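You operate a simulated robot arm through the tools that you are given. There is no shell and no other tool.

You are at the controls of a simulated robot arm. One attempt, no reset.

## Task
Wax the top of the clamped teal holder, then open the vice.
Fine: pad from the orange-grip drawer, wax from the tin, pad back, drawer shut. Where these are worked on the way, their far stop is far enough and under half their travel is too little: orange-grip drawer. A coat counts when it lies all over at full strength: go over it till it gets no stronger.

The check looks at the end state, three seconds after you hand in, the way a careful person would. Anything else that was tipped, shoved, dropped, spilled or broken makes it a failure.

## Robot
A 7-joint arm with a two-finger parallel gripper, fixed in place. Base frame: the origin is on the floor under the middle of its stand, x ahead of it, y to its left, z up. Readings come in mm, degrees, newtons and seconds.
With the tool pointing down near the work surface it reaches from about 100 to 960 mm from the base axis. Its first joint turns from -166.0 to 166.0 degrees. Payload 1.57 kg.
The TCP is the grasp point between the finger pads, 30 mm short of the fingertips. In the tool frame z runs along the fingers and y along their closing line. The gripper opens to 110 mm. The fingers are 24 mm wide and 12 mm thick; the gripper's body (48 by 112 mm) begins 78 mm behind the TCP.
Orientation is that of the tool frame in the base frame, as a unit quaternion [x, y, z, w]. With the fingers straight down and closing along the base's y, the tool's x points along the base's -x, its y along +y and its z along -z.

## Interface
- The arm moves only by the tool play_rows. Its argument "plan" is a list of rows, each an object (a shift or turn left out is 0, a gripper value left out holds the last) with "fingers": the finger opening in mm, from 0 to 110; "dp": the shift along the tool's x, y, z in mm, a list of three; "turn": the turn, a rotation vector about the tool's x, y, z in rad, a list of three. In form: [{"fingers": fingers, "dp": [dx, dy, dz], "turn": [ax, ay, az]}, ...]. A call has 1 to 20 rows; each row shifts and turns the commanded pose from where the row before left it, along the tool's axes as they then stand. Each row takes 0.2 s and may step no farther than 50 mm and 8.6 degrees from the row before; otherwise, or with a gripper value out of range, the whole call is refused. Where a pose cannot be reached the arm comes as near as it can. A force on the tool above 40 N (or 10 N above the force at the start of the call, whichever is more), or a blocked arm, ends the call early, and 0.2 s more pass. The fingers move at their own pace (about 108 mm/s each) and stop on an object; they squeeze with about 29 N. The grip force told is the motor's: it shows also when the fingers shut on nothing. Time passes only in rows, and 0.2 s behind the last, so rows that do not move let the fingers close. It gives the time, the measured TCP pose, the force on the tool (base axes), the opening and the grip force at its end, in the units of the frame above (readings bear some noise), with the torque about the TCP (base axes, N m) and any sound that the robot's microphone picked up, and new pictures: "show" is both (left out), scene, wrist or none.
- Cameras (640 x 400 px; columns grow to the right, rows downward): "scene" is fixed at [43.5, 644.2, 1533.8]; the picture's right is [-0.62, -0.79, 0.00], its down [-0.38, 0.30, -0.88] and it looks along [0.69, -0.54, -0.48] (base axes); focal length 357 px, centre (320, 200). "wrist" rides on the gripper at [70, 16, -141] in the tool frame; the picture's right is [-0.23, 0.97, 0.00], its down [-0.85, -0.20, -0.48] and it looks along [-0.47, -0.11, 0.88] (tool axes); focal length 222 px, centre (320, 200). There is no depth. A picture from a camera that has moved, and an enlarged one, comes with that camera's place and axes in the base frame and with its lens. The place of the scene camera against the robot may be out by one fixed shift of up to 25 mm in any direction.
- move_column(by): slides the trunk up (or, below 0, down) by that many mm; the arm rides with it, the base frame stays. It gives what a move gives, with no picture.
- enlarge(camera, box): a new picture of the part [left, top, right, bottom] of that camera's present view, enlarged. The clock stands still meanwhile.
- sign_off(): hands the job in; it is judged then, once.

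Places have to be worked out from the pictures, the camera data and where the tool is seen. Open the gripper and draw the arm clear of the work before you hand the job in, unless the task says otherwise.

The tools are called after "Emit:" as name(argument=value, ...) on one line, values as JSON. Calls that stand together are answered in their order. play_rows: Moves the arm, as the interface text tells. Its arguments: {"type":"object","properties":{"plan":{"type":"array"},"show":{"type":"string","enum":["both","scene","wrist","none"]}},"required":["plan"]} The other tools are called the same way: move_column (by) moves the trunk up or down; enlarge (camera, box) takes an enlarged picture of a part of a camera's view; sign_off () hands the job in.

At the start:

```text
t: 0.0
eef_pos: [658.5, 219.4, 1301.3]
tcp_rot: [-0.001, 1.0, 0.0, 0.0]
contact_force: [0.0, -0.7, 0.9]
moment: [-0.02, -0.03, -0.05]
finger_gap: 110.1
grip_force: 0.0
trunk travel left (down, up): [-500.0, 110.0]
```

scene: 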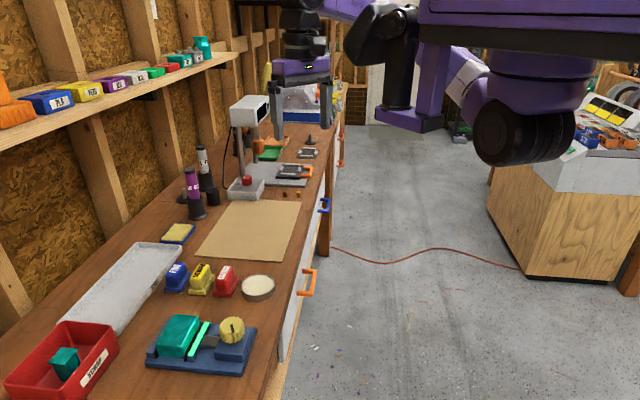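
wrist: 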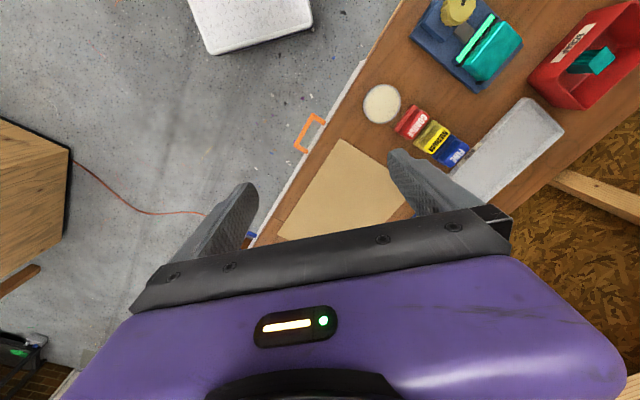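

The pictures show a workbench with a vice (blue, teal holder clamped), a tin with wax, and an orange-grip drawer. I will enlarge parts of both views to see the details before moving.

Emit:
enlarge(camera="scene", box=[130, 240, 330, 380])

Emit:
enlarge(camera="scene", box=[0, 0, 640, 400])

Emit:
enlarge(camera="wrist", box=[280, 0, 640, 225])

```text
2.86 times, centred on (230, 310) of scene
camera zoom: at [43.5, 644.2, 1533.8], right [-0.62, -0.79, 0.0], down [-0.38, 0.3, -0.88], along [0.69, -0.54, -0.48], focal length 1021 px, centre (577, -114)
```

zoom: 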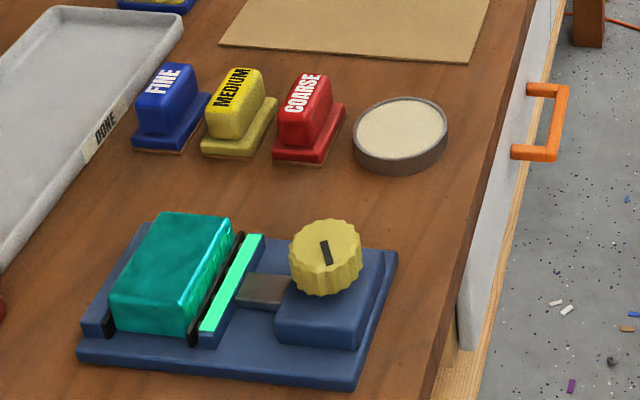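

```text
1.00 times, centred on (320, 200) of scene (not enlarged: the box is as wide or as high as the picture)
camera zoom: at [43.5, 644.2, 1533.8], right [-0.62, -0.79, 0.0], down [-0.38, 0.3, -0.88], along [0.69, -0.54, -0.48], focal length 357 px, centre (320, 200)
```

zoom: 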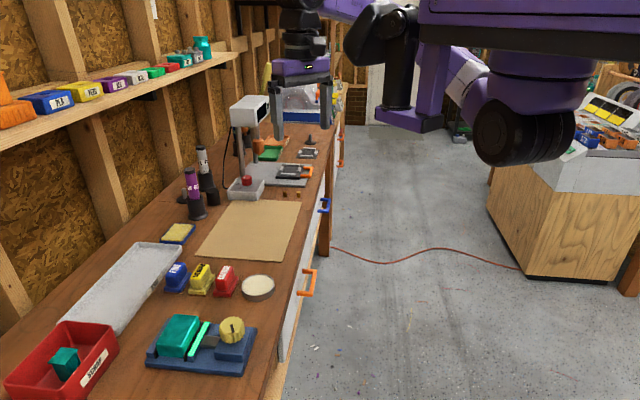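

```text
1.78 times, centred on (460, 112) of wrist
camera zoom: at [589.2, 233.9, 1443.8], right [0.23, 0.97, 0.0], down [0.85, -0.2, 0.48], along [0.47, -0.11, -0.88], focal length 395 px, centre (71, 356)
```

zoom: 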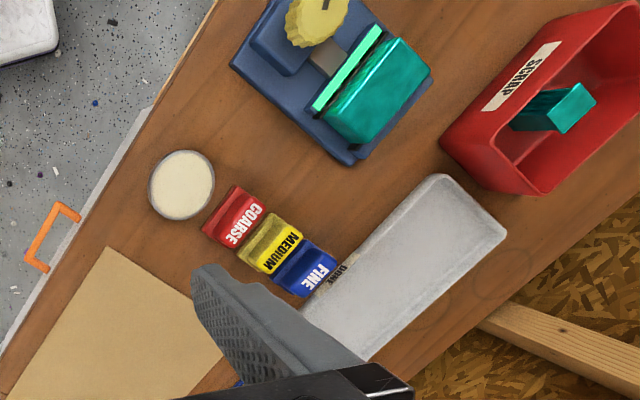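

The tin triangulates to about (667, 352, 920), the knob to about (546, 479, 962) and the drawer handle to about (696, 158, 806). The bench edge runs at roughly 45°. I move the wrist camera above the front of the vice, staying high, for a better look.

Emit:
play_rows(plan=[{"fingers": 60, "dp": [32, 32, 10]}, {"dp": [32, 32, 10]}, {"dp": [32, 32, 10]}, {"dp": [32, 32, 10]}, {"dp": [30, 33, 10]}, {"turn": [0, 0, -0.131]}, {"turn": [0, 0, -0.131]}, {"turn": [0, 0, -0.131]}, {"turn": [0, 0, -0.131]}, {"turn": [0, 0, -0.131]}, {"turn": [0, 0, -0.13]}, {"dp": [0, 0, 0]}], show="both")

```text
t: 2.6
eef_pos: [500.4, 381.1, 1251.6]
tcp_rot: [-0.385, 0.923, -0.001, 0.0]
contact_force: [0.6, 0.4, -0.2]
moment: [-0.03, 0.02, 0.03]
finger_gap: 60.0
grip_force: 0.0
trunk travel left (down, up): [-500.0, 110.0]
camera wrist: at [440.3, 340.6, 1393.6], right [-0.53, 0.85, 0.0], down [0.74, 0.47, 0.48], along [0.41, 0.25, -0.88], focal length 222 px, centre (320, 200)
```

scene: 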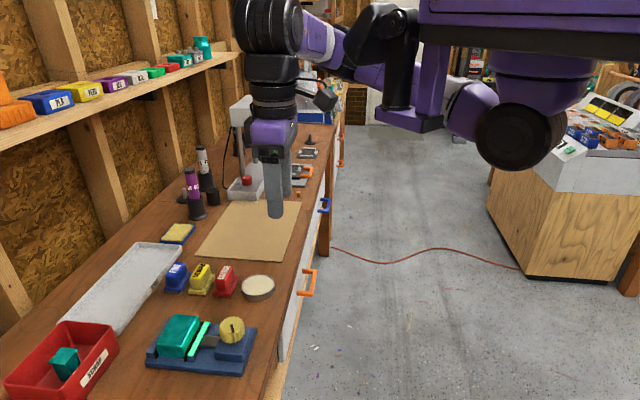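
wrist: 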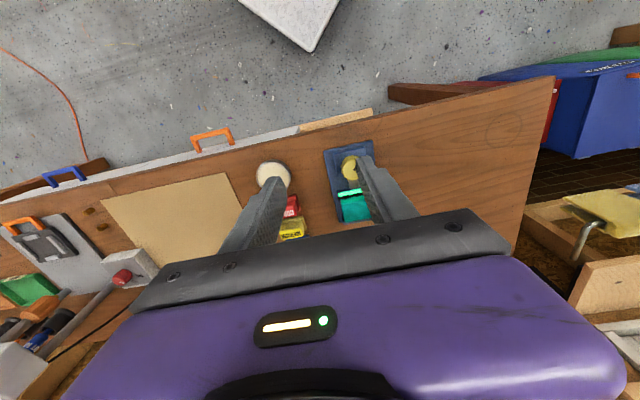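

The readings match the plan, and the wrist view now shows the vice between the fingers. I open the fingers and come closer over the vice, with the fingertips still well above it, to measure the holder and knob.

Emit:
play_rows(plan=[{"fingers": 110, "dp": [-31, 2.5, 26]}, {"dp": [-31, 2.5, 26]}, {"dp": [-31, 2.5, 26]}, {"dp": [-31, 2.5, 26]}, {"dp": [-31, 2.5, 27]}, {"dp": [0, 0, 0]}], show="both")

Emit:
enlarge(camera="wrist", box=[180, 20, 500, 220])

```text
t: 4.0
eef_pos: [601.4, 499.2, 1120.0]
tcp_rot: [-0.383, 0.924, 0.001, 0.001]
contact_force: [-1.1, 0.6, -1.0]
moment: [-0.02, 0.01, 0.01]
finger_gap: 109.9
grip_force: 0.0
trunk travel left (down, up): [-500.0, 110.0]
camera wrist: at [542.0, 459.4, 1261.9], right [-0.53, 0.85, 0.0], down [0.74, 0.46, 0.48], along [0.41, 0.25, -0.88], focal length 222 px, centre (320, 200)
```

scene: 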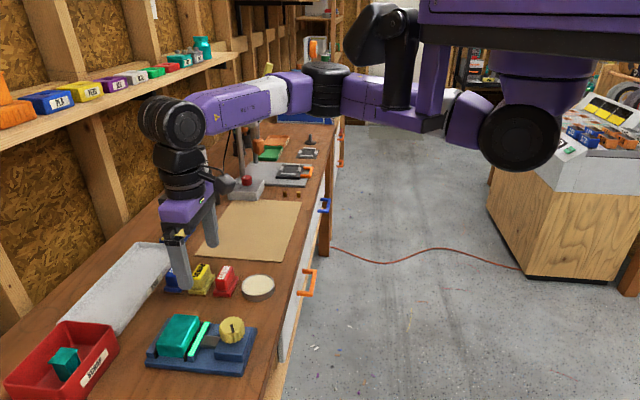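
wrist: 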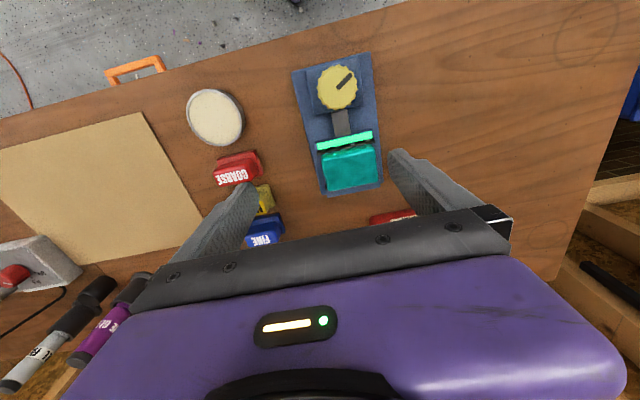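

```text
2.00 times, centred on (340, 120) of wrist
camera zoom: at [542.0, 459.4, 1261.9], right [-0.53, 0.85, 0.0], down [0.74, 0.46, 0.48], along [0.41, 0.25, -0.88], focal length 444 px, centre (280, 360)
```

zoom: 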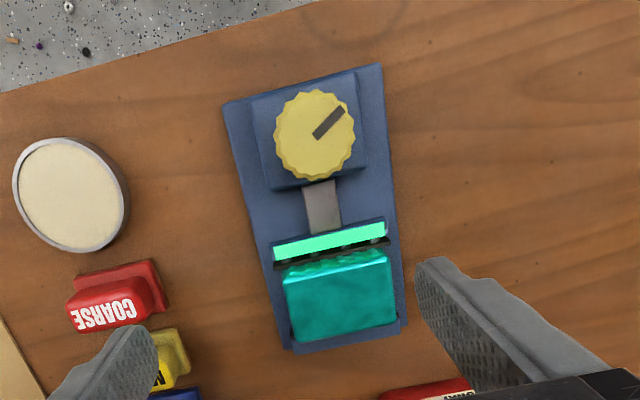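

The vice is now clear: a yellow knob at about (540, 482), the teal holder behind the green-lit jaw, and a tin top at z≈913. Next I move to look at the drawer and its orange handle from above.

Emit:
play_rows(plan=[{"fingers": 110, "dp": [24.8, -38.7, 0]}, {"dp": [24.8, -38.7, 0]}, {"dp": [24.8, -38.7, 8]}, {"dp": [24.8, -38.7, 12]}, {"dp": [24.8, -38.7, 12]}, {"dp": [24.8, -38.7, 12]}, {"dp": [24.8, -38.7, 13]}, {"dp": [24.8, -38.7, 13]}, {"dp": [0, 0, 0]}], show="both")

Emit:
enlarge(camera="wrist", box=[180, 20, 500, 220])

```text
t: 6.0
eef_pos: [678.2, 137.4, 1050.6]
tcp_rot: [-0.383, 0.924, 0.0, -0.001]
contact_force: [-0.2, 0.2, 0.9]
moment: [0.03, 0.01, 0.03]
finger_gap: 110.1
grip_force: 0.2
trunk travel left (down, up): [-500.0, 110.0]
camera wrist: at [618.3, 99.3, 1192.6], right [-0.53, 0.85, 0.0], down [0.74, 0.46, 0.48], along [0.41, 0.25, -0.88], focal length 222 px, centre (320, 200)
```

scene: 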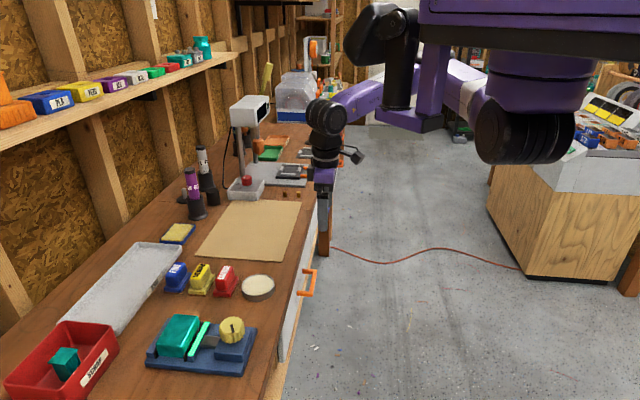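
wrist: 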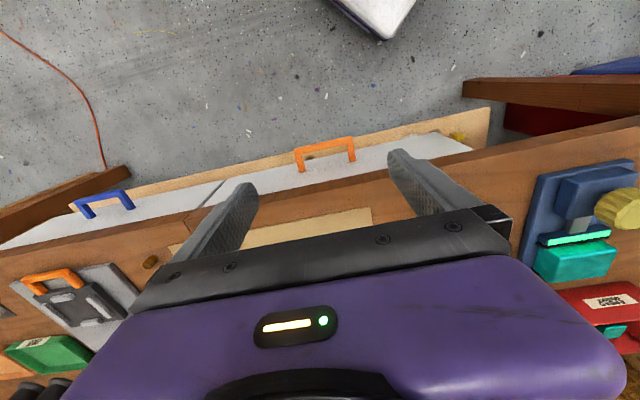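

```text
2.00 times, centred on (340, 120) of wrist
camera zoom: at [618.3, 99.3, 1192.6], right [-0.53, 0.85, 0.0], down [0.74, 0.46, 0.48], along [0.41, 0.25, -0.88], focal length 444 px, centre (280, 360)
```

zoom: 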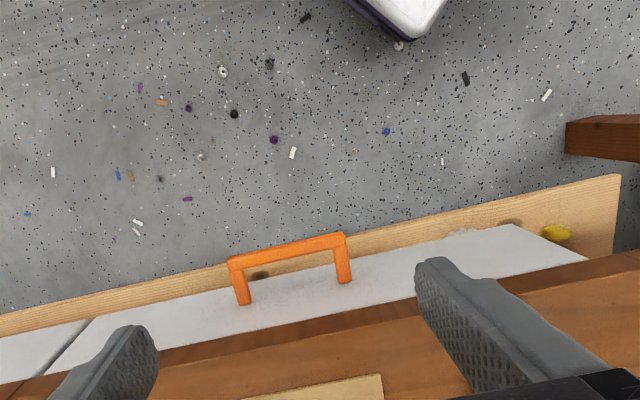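

The handle's outer bar spans roughly (741, 121) to (668, 197) at z≈803, standing out about 40 mm from the white drawer front. I turn the tool 90° so the fingers close across the bar, then look again.

Emit:
play_rows(plan=[{"fingers": 110, "turn": [0, 0, 0.143]}, {"turn": [0, 0, 0.143]}, {"turn": [0, 0, 0.143]}, {"turn": [0, 0, 0.143]}, {"turn": [0, 0, 0.143]}, {"turn": [0, 0, 0.143]}, {"turn": [0, 0, 0.143]}, {"turn": [0, 0, 0.143]}, {"turn": [0, 0, 0.143]}, {"turn": [0, 0, 0.143]}, {"turn": [0, 0, 0.141]}, {"dp": [0, 0, 0]}], show="both")

Emit:
enlarge(camera="wrist", box=[180, 0, 500, 200])

```text
t: 8.6
eef_pos: [680.2, 139.5, 1051.1]
tcp_rot: [0.382, 0.924, 0.001, 0.0]
contact_force: [-0.3, -0.3, -0.1]
moment: [0.0, -0.01, 0.0]
finger_gap: 110.0
grip_force: 0.1
trunk travel left (down, up): [-500.0, 110.0]
camera wrist: at [643.0, 199.0, 1192.8], right [0.85, 0.53, 0.0], down [0.46, -0.75, 0.48], along [0.25, -0.41, -0.88], focal length 222 px, centre (320, 200)
```

scene: 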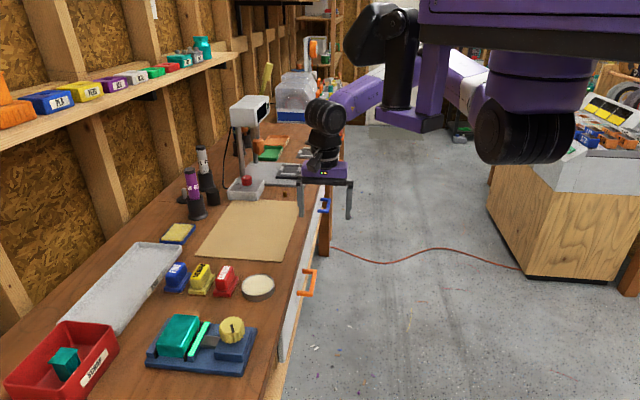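
wrist: 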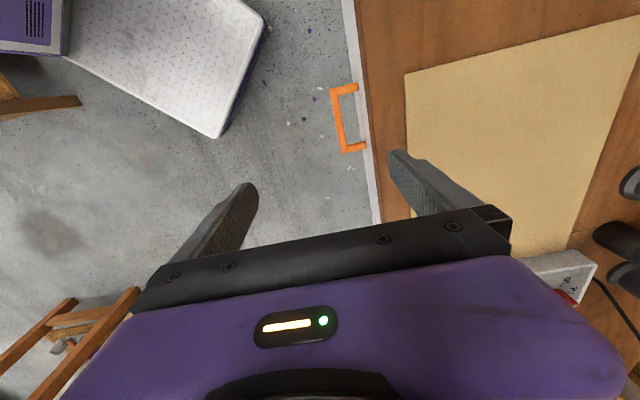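

```text
2.00 times, centred on (340, 100) of wrist
camera zoom: at [643.0, 199.0, 1192.8], right [0.85, 0.53, 0.0], down [0.46, -0.75, 0.48], along [0.25, -0.41, -0.88], focal length 444 px, centre (280, 400)
```

zoom: 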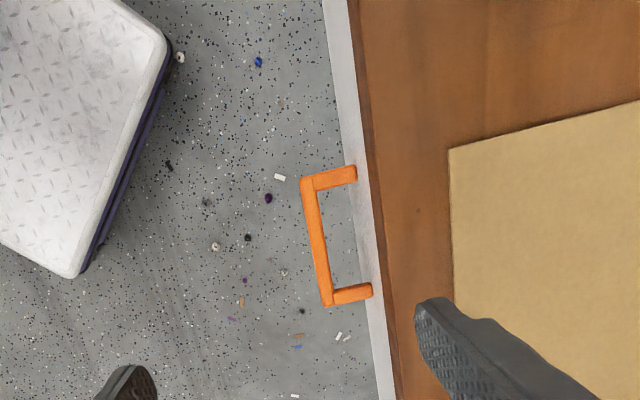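

In this view the bar centre line is x+y≈866, about 35 mm outside the bench edge (x+y≈915), and the handle centre is about (706, 160). I tilt the tool 20° so the body clears the bench top, set the fingers to 26 mm and come down to a pre-grasp above the bar.

Emit:
play_rows(plan=[{"fingers": 26, "turn": [-0.1164, 0, 0]}, {"turn": [-0.1164, 0, 0]}, {"turn": [-0.1163, 0, 0]}, {"dp": [0, 0, 0]}, {"dp": [-0.85, -13.9, 37.5]}, {"dp": [-0.85, -13.9, 37.5]}, {"dp": [-0.85, -13.9, 37.5]}, {"dp": [-0.85, -13.9, 37.5]}, {"dp": [0, 0, 0]}], show="both")

Emit:
enlarge(camera="wrist", box=[220, 50, 460, 200])

Emit:
enlarge(camera="scene", box=[240, 160, 400, 320])

```text
t: 10.6
eef_pos: [681.3, 135.9, 890.0]
tcp_rot: [0.376, 0.91, 0.161, 0.067]
contact_force: [-0.8, 0.1, -0.6]
moment: [0.0, 0.0, 0.0]
finger_gap: 26.0
grip_force: 0.2
trunk travel left (down, up): [-500.0, 110.0]
camera wrist: at [609.9, 160.4, 1029.2], right [0.81, 0.49, 0.33], down [0.36, -0.85, 0.38], along [0.47, -0.19, -0.86], focal length 222 px, centre (320, 200)
```

scene: 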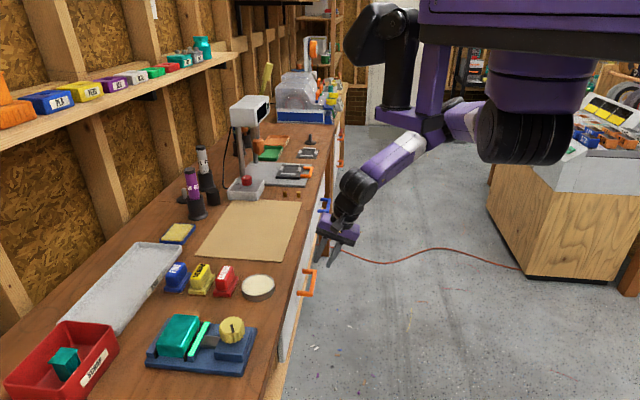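
wrist: 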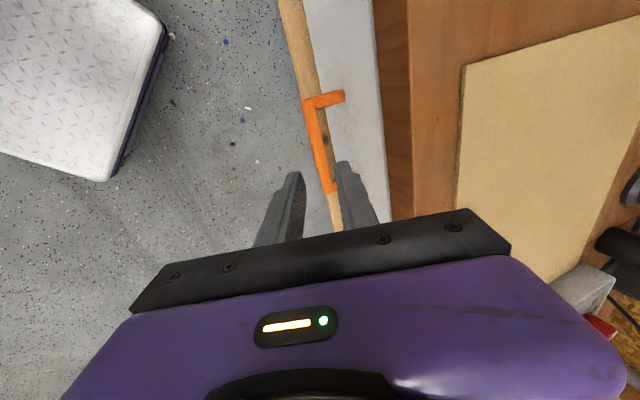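

```text
2.67 times, centred on (340, 125) of wrist
camera zoom: at [609.9, 160.4, 1029.2], right [0.81, 0.49, 0.33], down [0.36, -0.85, 0.38], along [0.47, -0.19, -0.86], focal length 592 px, centre (267, 400)
```

zoom: 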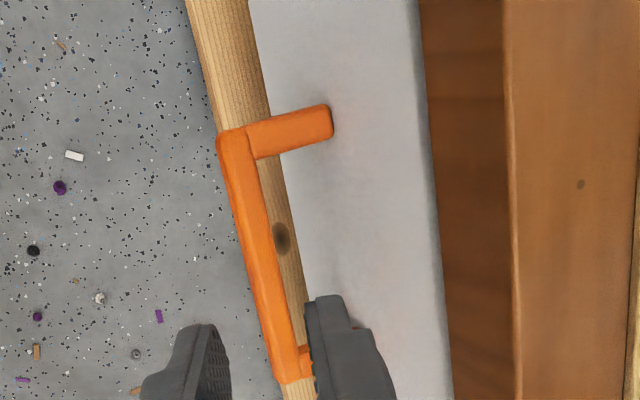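

```text
2.50 times, centred on (320, 240) of scene
camera zoom: at [43.5, 644.2, 1533.8], right [-0.62, -0.79, 0.0], down [-0.38, 0.3, -0.88], along [0.69, -0.54, -0.48], focal length 893 px, centre (320, 100)
```

zoom: 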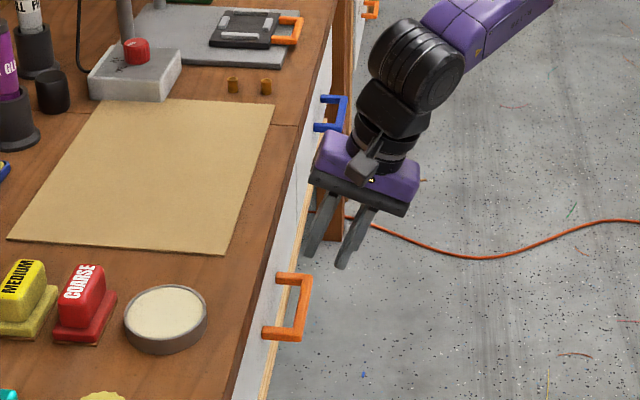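

Two views agree on the bar at centre about (705, 160, 796). The tool is aligned with it, so I slide along the tool axis to straddle the bar.

Emit:
play_rows(plan=[{"fingers": 26, "dp": [0, -0.2, 30]}, {"dp": [0, -0.2, 30]}, {"dp": [0, -0.1, 20]}, {"dp": [0, 0, 14]}, {"dp": [0, 0, 0]}], show="both")

Emit:
enlarge(camera="wrist", box=[220, 50, 460, 200])

Emit:
enlarge(camera="scene", box=[240, 200, 400, 320])

```text
t: 11.8
eef_pos: [704.8, 158.5, 801.1]
tcp_rot: [0.376, 0.91, 0.161, 0.068]
contact_force: [-0.8, 0.3, 0.3]
moment: [0.0, -0.02, 0.02]
finger_gap: 26.3
grip_force: 0.1
trunk travel left (down, up): [-500.0, 110.0]
camera wrist: at [632.2, 182.9, 941.2], right [0.81, 0.49, 0.33], down [0.36, -0.85, 0.38], along [0.47, -0.19, -0.86], focal length 222 px, centre (320, 200)
```

scene: 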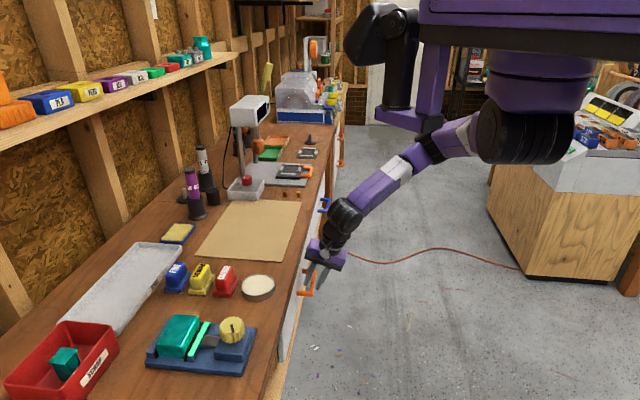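
wrist: 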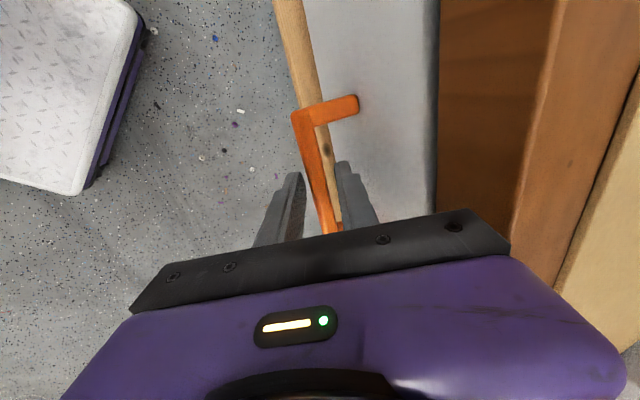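

```text
2.67 times, centred on (340, 125) of wrist
camera zoom: at [632.2, 182.9, 941.2], right [0.81, 0.49, 0.33], down [0.36, -0.85, 0.38], along [0.47, -0.19, -0.86], focal length 592 px, centre (267, 400)
```

zoom: 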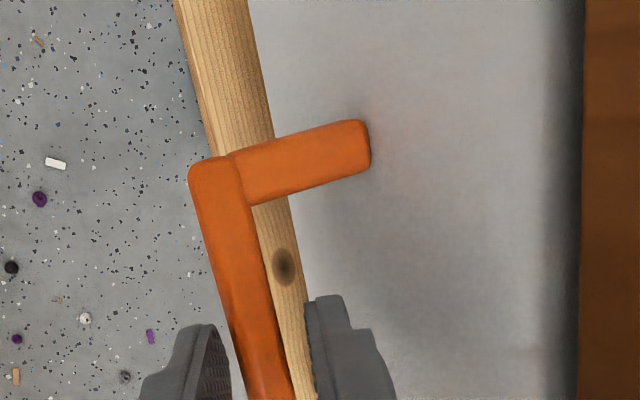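

```text
3.33 times, centred on (320, 260) of scene
camera zoom: at [43.5, 644.2, 1533.8], right [-0.62, -0.79, 0.0], down [-0.38, 0.3, -0.88], along [0.69, -0.54, -0.48], focal length 1191 px, centre (320, 0)
```

zoom: 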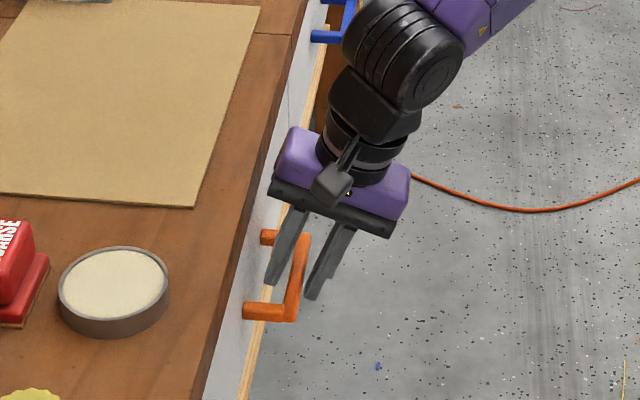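

The fingers straddle the bar, one inside the handle and one outside, with no contact force. I close on the bar.

Emit:
play_rows(plan=[{"fingers": 0}, {"dp": [0, 0, 0]}, {"dp": [0, 0, 0]}], show="wrist")

```text
t: 12.6
eef_pos: [703.8, 157.9, 800.8]
tcp_rot: [0.376, 0.91, 0.16, 0.066]
contact_force: [-7.1, -5.5, -4.1]
moment: [-0.2, 0.29, -0.44]
finger_gap: 16.3
grip_force: 31.1
trunk travel left (down, up): [-500.0, 110.0]
camera wrist: at [631.8, 182.4, 940.9], right [0.81, 0.49, 0.33], down [0.36, -0.85, 0.38], along [0.47, -0.19, -0.86], focal length 222 px, centre (320, 200)
```

wrist: 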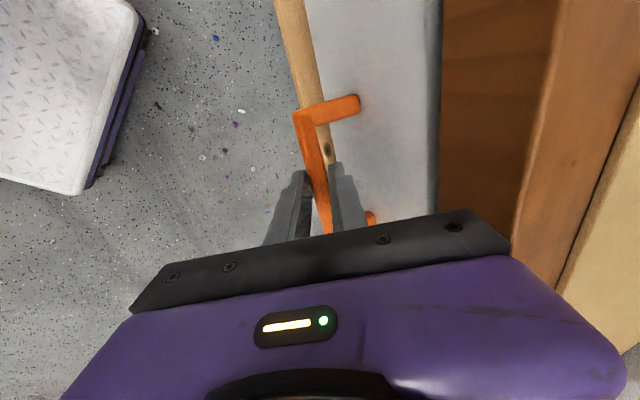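

The bar is gripped (gap 16 mm, 31 N). I pull it straight out along the bench normal, slowly at first, to feel the drawer.

Emit:
play_rows(plan=[{"dp": [0, -9.4, -3.43]}, {"dp": [0, -9.4, -3.43]}, {"dp": [0, -9.4, -3.43]}, {"dp": [0, -9.4, -3.43]}, {"dp": [0, -9.4, -3.43]}, {"dp": [0, 0, 0]}], show="wrist")

```text
t: 14.0
eef_pos: [669.3, 124.1, 802.1]
tcp_rot: [0.376, 0.91, 0.161, 0.066]
contact_force: [-1.5, 0.7, -14.5]
moment: [0.05, 0.46, -0.73]
finger_gap: 16.2
grip_force: 31.3
trunk travel left (down, up): [-500.0, 110.0]
camera wrist: at [596.9, 147.7, 941.0], right [0.81, 0.49, 0.33], down [0.36, -0.85, 0.38], along [0.47, -0.19, -0.86], focal length 222 px, centre (320, 200)
```

wrist: 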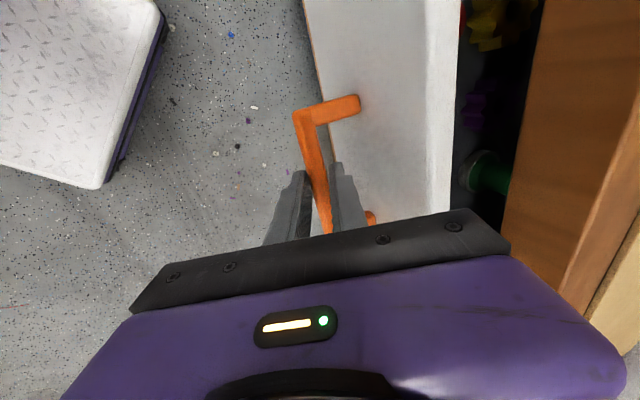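

The drawer slides freely and objects are visible inside. I keep pulling along the same line with a slight downward correction.

Emit:
play_rows(plan=[{"dp": [0, -14.3, -4.2]}, {"dp": [0, -14.1, -5.1]}, {"dp": [0, -14.1, -5.1]}, {"dp": [0, -14.1, -5.14]}, {"dp": [0, -14.1, -5.14]}, {"dp": [0, -14.1, -5.14]}, {"dp": [0, 0, 0]}], show="both")

```text
t: 15.6
eef_pos: [605.7, 60.7, 800.5]
tcp_rot: [0.377, 0.91, 0.16, 0.067]
contact_force: [-1.3, 1.0, 9.2]
moment: [0.19, 0.5, -0.69]
finger_gap: 16.3
grip_force: 32.1
trunk travel left (down, up): [-500.0, 110.0]
camera wrist: at [533.7, 84.5, 940.9], right [0.81, 0.49, 0.33], down [0.36, -0.85, 0.38], along [0.47, -0.19, -0.86], focal length 222 px, centre (320, 200)
```

scene: 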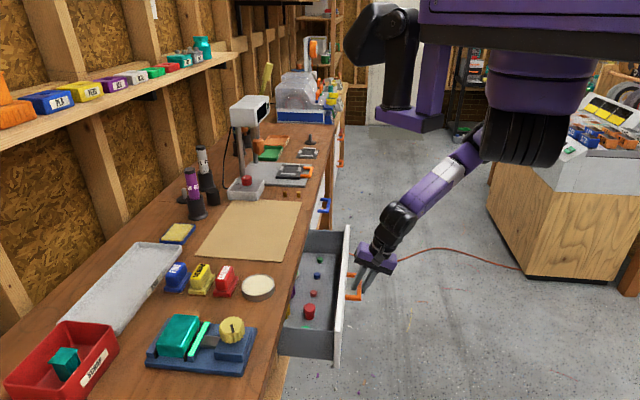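
wrist: 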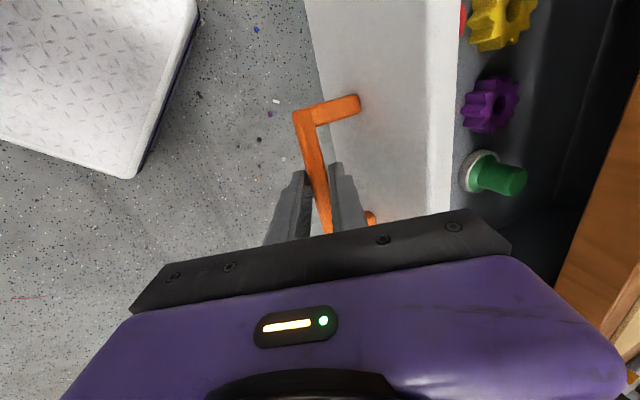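

The drawer is about 140 mm out; inside are gears and what looks like a green-handled applicator with a white pad. I continue pulling toward the far stop.

Emit:
play_rows(plan=[{"dp": [0, -14.0, -5.4]}, {"dp": [0, -14.1, -5.2]}, {"dp": [0, -14.1, -5.14]}, {"dp": [0, -14.1, -5.14]}, {"dp": [0, -14.1, -5.14]}, {"dp": [0, -14.1, -5.14]}, {"dp": [0, 0, 0]}], show="both")

```text
t: 17.2
eef_pos: [541.4, -3.4, 801.5]
tcp_rot: [0.376, 0.91, 0.161, 0.067]
contact_force: [0.9, -1.0, 18.7]
moment: [-0.11, 0.15, -0.76]
finger_gap: 16.1
grip_force: 31.6
trunk travel left (down, up): [-500.0, 110.0]
camera wrist: at [469.6, 20.5, 940.7], right [0.81, 0.49, 0.33], down [0.36, -0.85, 0.38], along [0.47, -0.19, -0.86], focal length 222 px, centre (320, 200)
```

scene: 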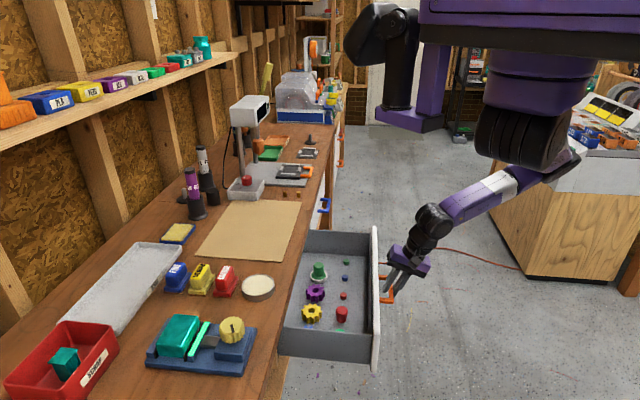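
wrist: 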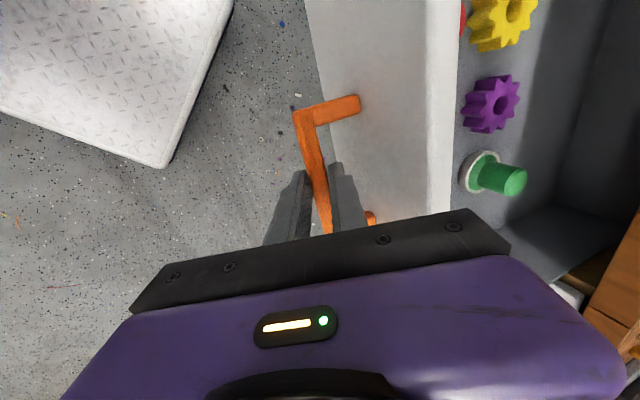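

The drawer is now about 230 mm out and the upright green-handled pad is fully in view. I ease the downward bias and keep pulling to feel for the stop.

Emit:
play_rows(plan=[{"dp": [0, -8.9, -4.9]}, {"dp": [0, -9.4, -3.43]}, {"dp": [0, -9.4, -3.43]}, {"dp": [0, -9.4, -3.43]}, {"dp": [0, -9.4, -3.43]}, {"dp": [0, -9.4, -3.43]}, {"dp": [0, 0, 0]}], show="none")

```text
t: 18.8
eef_pos: [498.8, -46.9, 802.2]
tcp_rot: [0.376, 0.91, 0.16, 0.065]
contact_force: [-2.5, 0.8, -20.1]
moment: [-0.18, 0.4, -0.72]
finger_gap: 16.3
grip_force: 31.4
trunk travel left (down, up): [-500.0, 110.0]
```

The drawer is at about 290 mm and still free. I continue outward with a small downward correction.

Emit:
play_rows(plan=[{"dp": [0, -9.8, -2.4]}, {"dp": [0, -9.4, -3.43]}, {"dp": [0, -9.4, -3.43]}, {"dp": [0, -9.4, -3.43]}, {"dp": [0, -9.4, -3.43]}, {"dp": [0, -9.4, -3.43]}, {"dp": [0, 0, 0]}], show="both")

```text
t: 20.2
eef_pos: [466.0, -80.2, 803.7]
tcp_rot: [0.375, 0.908, 0.172, 0.071]
contact_force: [9.3, 6.1, -13.7]
moment: [0.09, 0.22, -0.82]
finger_gap: 16.4
grip_force: 31.3
trunk travel left (down, up): [-500.0, 110.0]
stopped in row 6: the force on the tool passed its limit at 46 N (the readings are from after the stop); the commanded pose is now the measured one
camera wrist: at [391.2, -57.8, 942.4], right [0.8, 0.48, 0.36], down [0.35, -0.86, 0.37], along [0.49, -0.18, -0.86], focal length 222 px, centre (320, 200)
```

scene: 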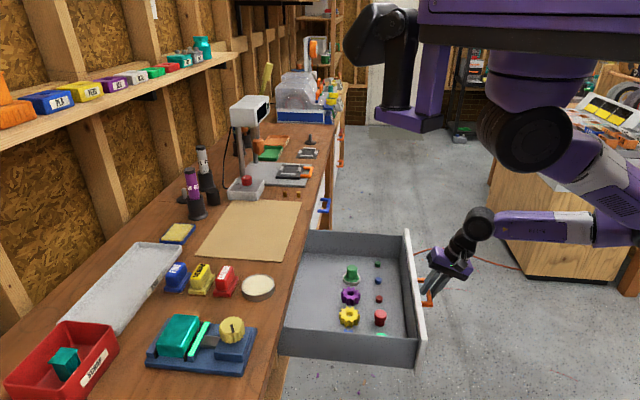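
wrist: 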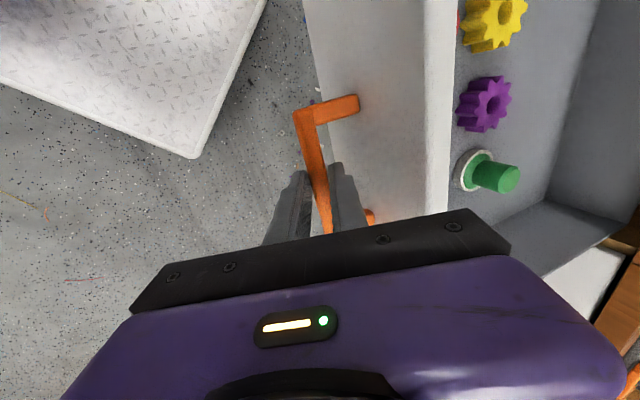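

The far stop is reached (force limit tripped, about 336 mm of travel). I release the bar by a few millimetres and back off along the tool axis, then level the tool.

Emit:
play_rows(plan=[{"fingers": 28}, {"dp": [0, 0, 0]}, {"dp": [0, 0, -20]}, {"dp": [0, 0, -40]}, {"dp": [0, 0, -50]}, {"dp": [0, 0, -50]}, {"turn": [0.125, 0, 0]}, {"turn": [0.125, 0, 0]}, {"turn": [0.122, 0, 0]}, {"dp": [0, 0, 0]}], show="both")

```text
t: 22.4
eef_pos: [445.7, -175.0, 905.5]
tcp_rot: [0.381, 0.925, -0.001, -0.001]
contact_force: [0.6, 0.7, 0.6]
moment: [0.02, -0.02, -0.01]
finger_gap: 28.0
grip_force: 0.1
out of reach, approached as far as the arm can: row 5, 6, 7, 8, 9
trunk travel left (down, up): [-500.0, 110.0]
camera wrist: at [408.4, -115.5, 1048.2], right [0.85, 0.53, 0.0], down [0.47, -0.74, 0.48], along [0.25, -0.41, -0.88], focal length 222 px, centre (320, 200)
```

scene: 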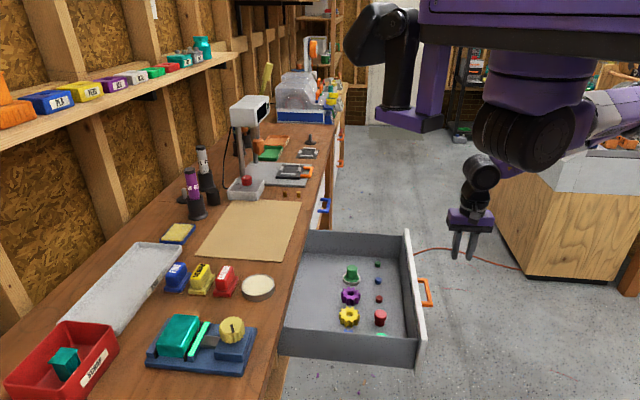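
wrist: 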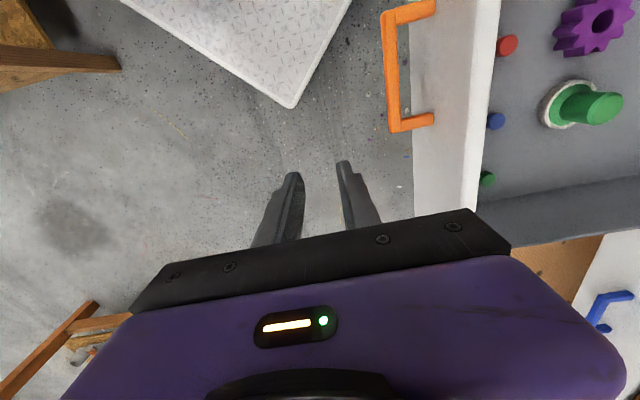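

The arm went as near as it could on that retreat, and the drawer stayed fully open. I now move up and over the drawer to view the pad from above.

Emit:
play_rows(plan=[{"fingers": 28, "dp": [-10, 22, -3]}, {"dp": [-15, 35, -4]}, {"dp": [-18, 40, -4]}, {"dp": [-18, 40, -4]}, {"dp": [-18, 40, -4]}, {"dp": [-18, 40, -4]}, {"dp": [-18, 37, -4]}, {"dp": [0, 0, 0]}], show="both")

```text
t: 24.2
eef_pos: [704.6, -77.4, 931.7]
tcp_rot: [0.382, 0.924, 0.0, 0.001]
contact_force: [0.0, -0.4, -0.2]
moment: [0.01, -0.01, 0.01]
finger_gap: 28.2
grip_force: 0.0
trunk travel left (down, up): [-500.0, 110.0]
camera wrist: at [668.3, -16.6, 1074.1], right [0.85, 0.53, 0.0], down [0.47, -0.74, 0.48], along [0.26, -0.41, -0.88], focal length 222 px, centre (320, 200)
```

scene: 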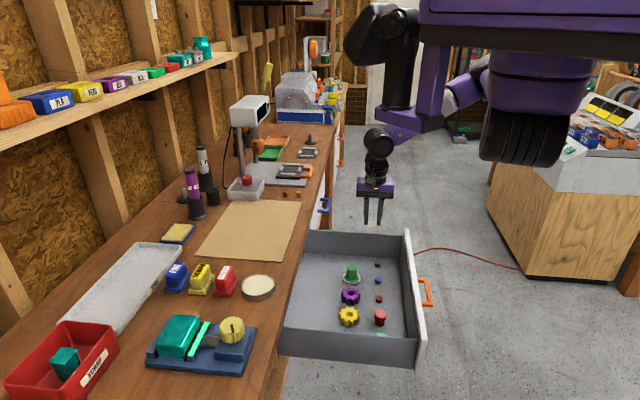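
wrist: 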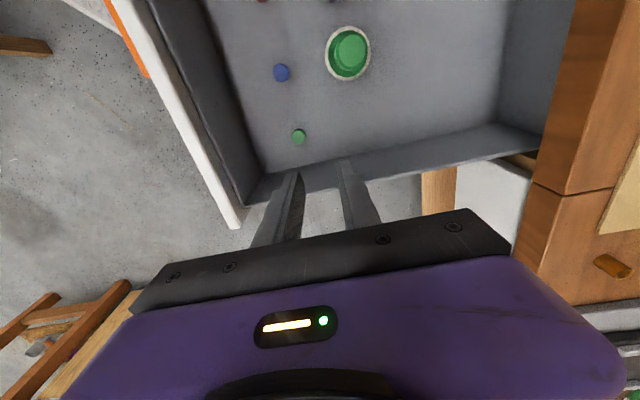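

The pad stands almost directly below the camera: a white disc with a green stem. I enlarge the view for a precise fix.

Emit:
enlarge(camera="wrist", box=[240, 0, 464, 140])

Emit:
enlarge(camera="scene", box=[280, 220, 440, 370])

```text
2.86 times, centred on (352, 70) of wrist
camera zoom: at [668.3, -16.6, 1074.1], right [0.85, 0.53, 0.0], down [0.47, -0.74, 0.48], along [0.26, -0.41, -0.88], focal length 635 px, centre (229, 571)
```

zoom: 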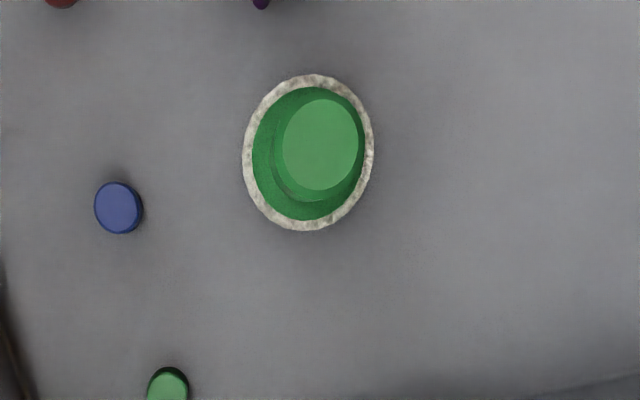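

```text
2.67 times, centred on (360, 295) of scene
camera zoom: at [43.5, 644.2, 1533.8], right [-0.62, -0.79, 0.0], down [-0.38, 0.3, -0.88], along [0.69, -0.54, -0.48], focal length 953 px, centre (213, -53)
```

zoom: 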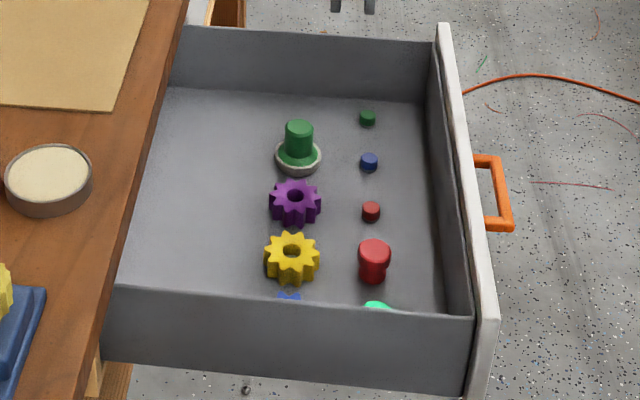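

The stem is about 28 mm wide with its top near z≈795, and the pad disc (about 54 mm) near z≈757, both at about (683, 22). I move over it and go part way down, with the fingertips still above the stem top, for a closer check.

Emit:
play_rows(plan=[{"fingers": 60, "dp": [28.6, 18.6, 0]}, {"dp": [28.6, 18.6, 0]}, {"dp": [28.5, 18.5, 0]}, {"dp": [0, 0, 40]}, {"dp": [0, 0, 45]}, {"dp": [0, 0, 0]}], show="both")

Emit:
enlarge(camera="wrist", box=[220, 100, 460, 250])

Emit:
enlarge(camera="scene", box=[280, 200, 440, 350])

```text
t: 25.6
eef_pos: [683.4, 23.9, 847.3]
tcp_rot: [0.381, 0.925, -0.001, 0.002]
contact_force: [0.3, -0.4, -0.1]
moment: [-0.02, -0.03, 0.0]
finger_gap: 59.8
grip_force: 0.1
trunk travel left (down, up): [-500.0, 110.0]
camera wrist: at [646.2, 82.4, 988.9], right [0.85, 0.53, 0.0], down [0.47, -0.74, 0.48], along [0.26, -0.41, -0.88], focal length 222 px, centre (320, 200)
```

scene: 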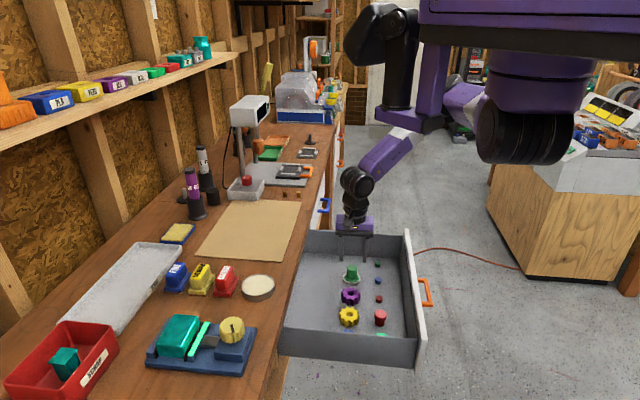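
wrist: 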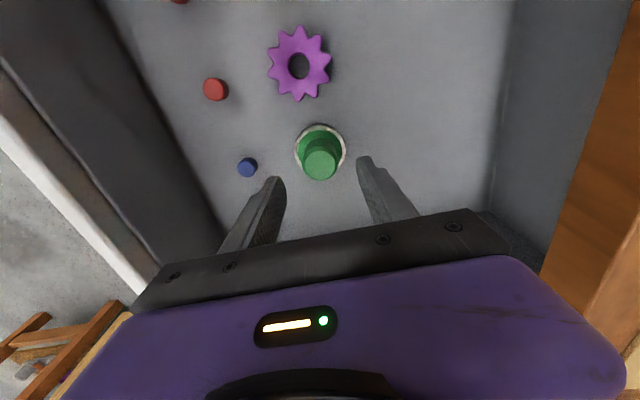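

```text
2.67 times, centred on (340, 175) of wrist
camera zoom: at [646.2, 82.4, 988.9], right [0.85, 0.53, 0.0], down [0.47, -0.74, 0.48], along [0.26, -0.41, -0.88], focal length 592 px, centre (267, 267)
```

zoom: 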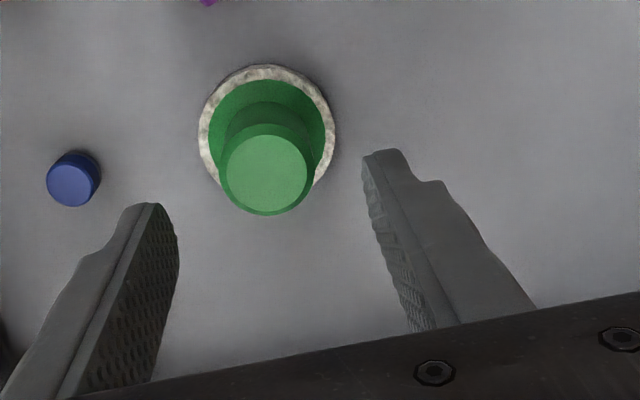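

```text
2.67 times, centred on (360, 275) of scene
camera zoom: at [43.5, 644.2, 1533.8], right [-0.62, -0.79, 0.0], down [-0.38, 0.3, -0.88], along [0.69, -0.54, -0.48], focal length 953 px, centre (213, 0)
```

zoom: 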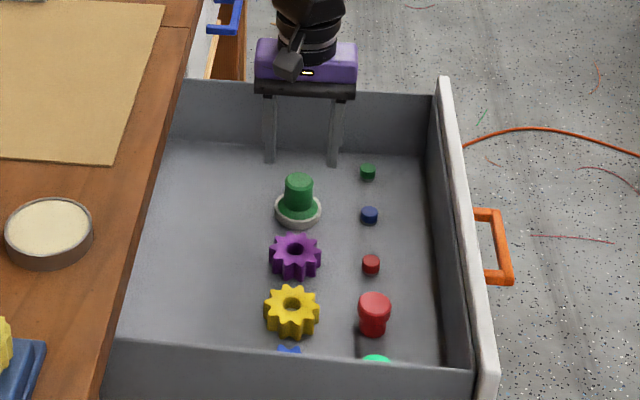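

The two views fix the stem top at (683, 23, 795) and the disc at z≈748, and the fingers straddle the stem. I descend so that the fingertips end about 8 mm above the disc, then close.

Emit:
play_rows(plan=[{"fingers": 60, "dp": [-0.5, -1, 25]}, {"dp": [0, 0, 20]}, {"dp": [0, 0, 15]}, {"dp": [0, 0, 0]}, {"fingers": 0}, {"dp": [0, 0, 0]}, {"dp": [0, 0, 0]}], show="both")

Emit:
enlarge(camera="wrist", box=[220, 100, 460, 250])

Emit:
enlarge(camera="scene", box=[300, 220, 400, 300])

```text
t: 27.2
eef_pos: [683.1, 22.3, 787.4]
tcp_rot: [0.38, 0.925, 0.0, 0.001]
contact_force: [-0.1, -0.7, -0.1]
moment: [-0.02, -0.03, -0.01]
finger_gap: 32.8
grip_force: 29.0
trunk travel left (down, up): [-500.0, 110.0]
camera wrist: at [646.1, 82.0, 929.1], right [0.85, 0.53, 0.0], down [0.47, -0.74, 0.48], along [0.26, -0.41, -0.88], focal length 222 px, centre (320, 200)
```

scene: 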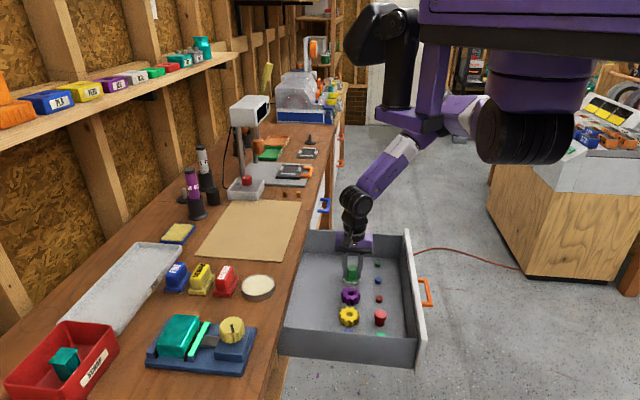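
wrist: 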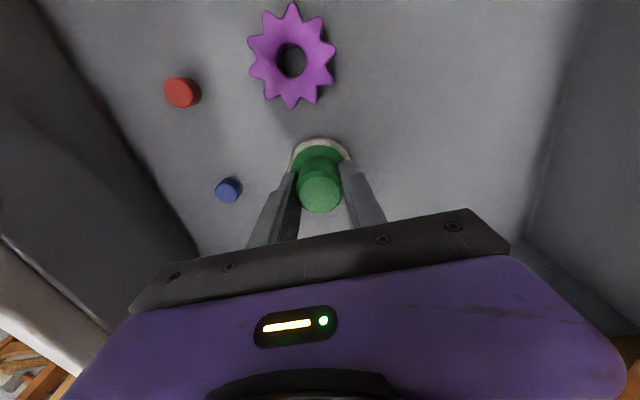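

```text
2.67 times, centred on (340, 175) of wrist
camera zoom: at [646.1, 82.0, 929.1], right [0.85, 0.53, 0.0], down [0.47, -0.74, 0.48], along [0.26, -0.41, -0.88], focal length 592 px, centre (267, 267)
```

zoom: 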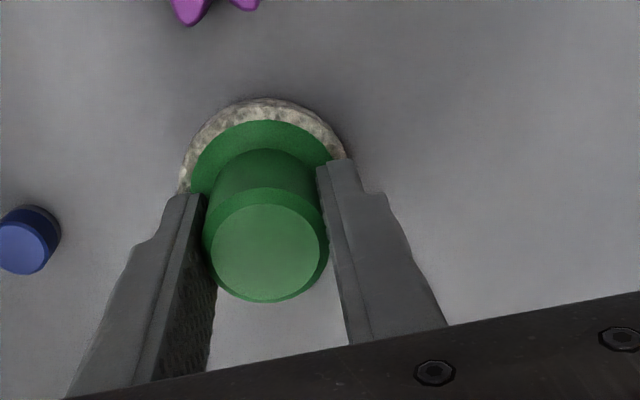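

```text
5.00 times, centred on (350, 260) of scene
camera zoom: at [43.5, 644.2, 1533.8], right [-0.62, -0.79, 0.0], down [-0.38, 0.3, -0.88], along [0.69, -0.54, -0.48], focal length 1787 px, centre (170, -100)
```

zoom: 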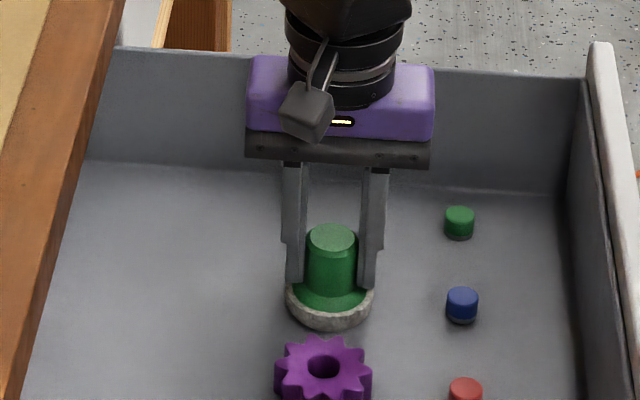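

The stem is held firmly (gap 32.8 mm, 29 N). The floor contact pose is TCP z≈787.4; I lift straight up to clear the bench.

Emit:
play_rows(plan=[{"dp": [0, 0, -20]}, {"dp": [0, 0, -40]}, {"dp": [0, 0, -45]}, {"dp": [0, 0, -45]}, {"dp": [0, 0, -45]}, {"dp": [0, 0, -28]}, {"dp": [0, 0, 0]}], show="both")

Emit:
enlarge(camera="scene", box=[280, 130, 440, 250])

```text
t: 28.8
eef_pos: [683.6, 22.6, 1011.3]
tcp_rot: [0.381, 0.924, 0.0, 0.0]
contact_force: [-0.1, 0.5, -1.3]
moment: [0.0, -0.02, 0.02]
finger_gap: 32.7
grip_force: 28.9
trunk travel left (down, up): [-500.0, 110.0]
camera wrist: at [646.4, 82.3, 1152.8], right [0.85, 0.53, 0.0], down [0.47, -0.74, 0.48], along [0.26, -0.41, -0.88], focal length 222 px, centre (320, 200)
```

scene: 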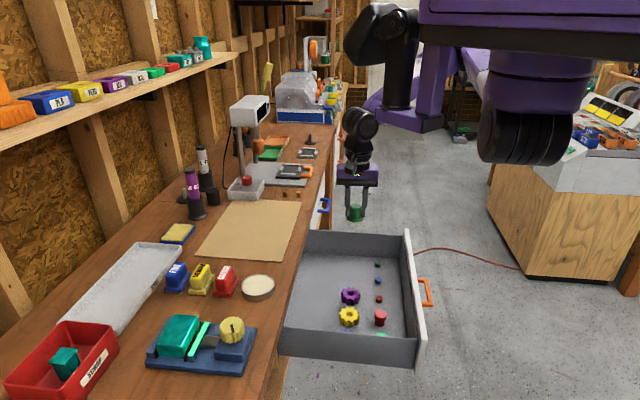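
wrist: 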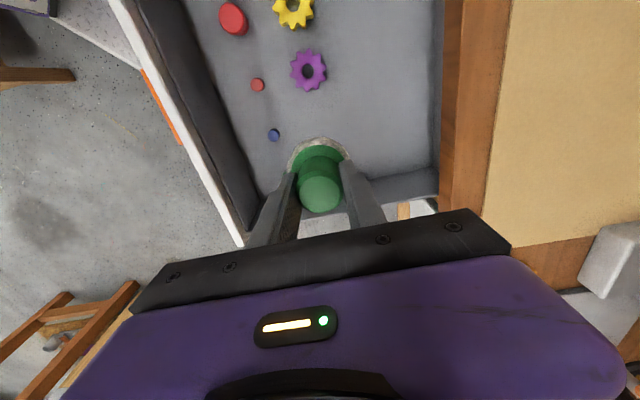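

```text
3.33 times, centred on (360, 190) of scene
camera zoom: at [43.5, 644.2, 1533.8], right [-0.62, -0.79, 0.0], down [-0.38, 0.3, -0.88], along [0.69, -0.54, -0.48], focal length 1191 px, centre (187, 233)
```

zoom: 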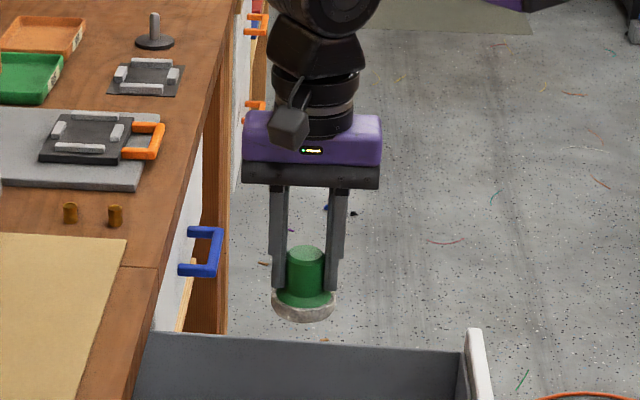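

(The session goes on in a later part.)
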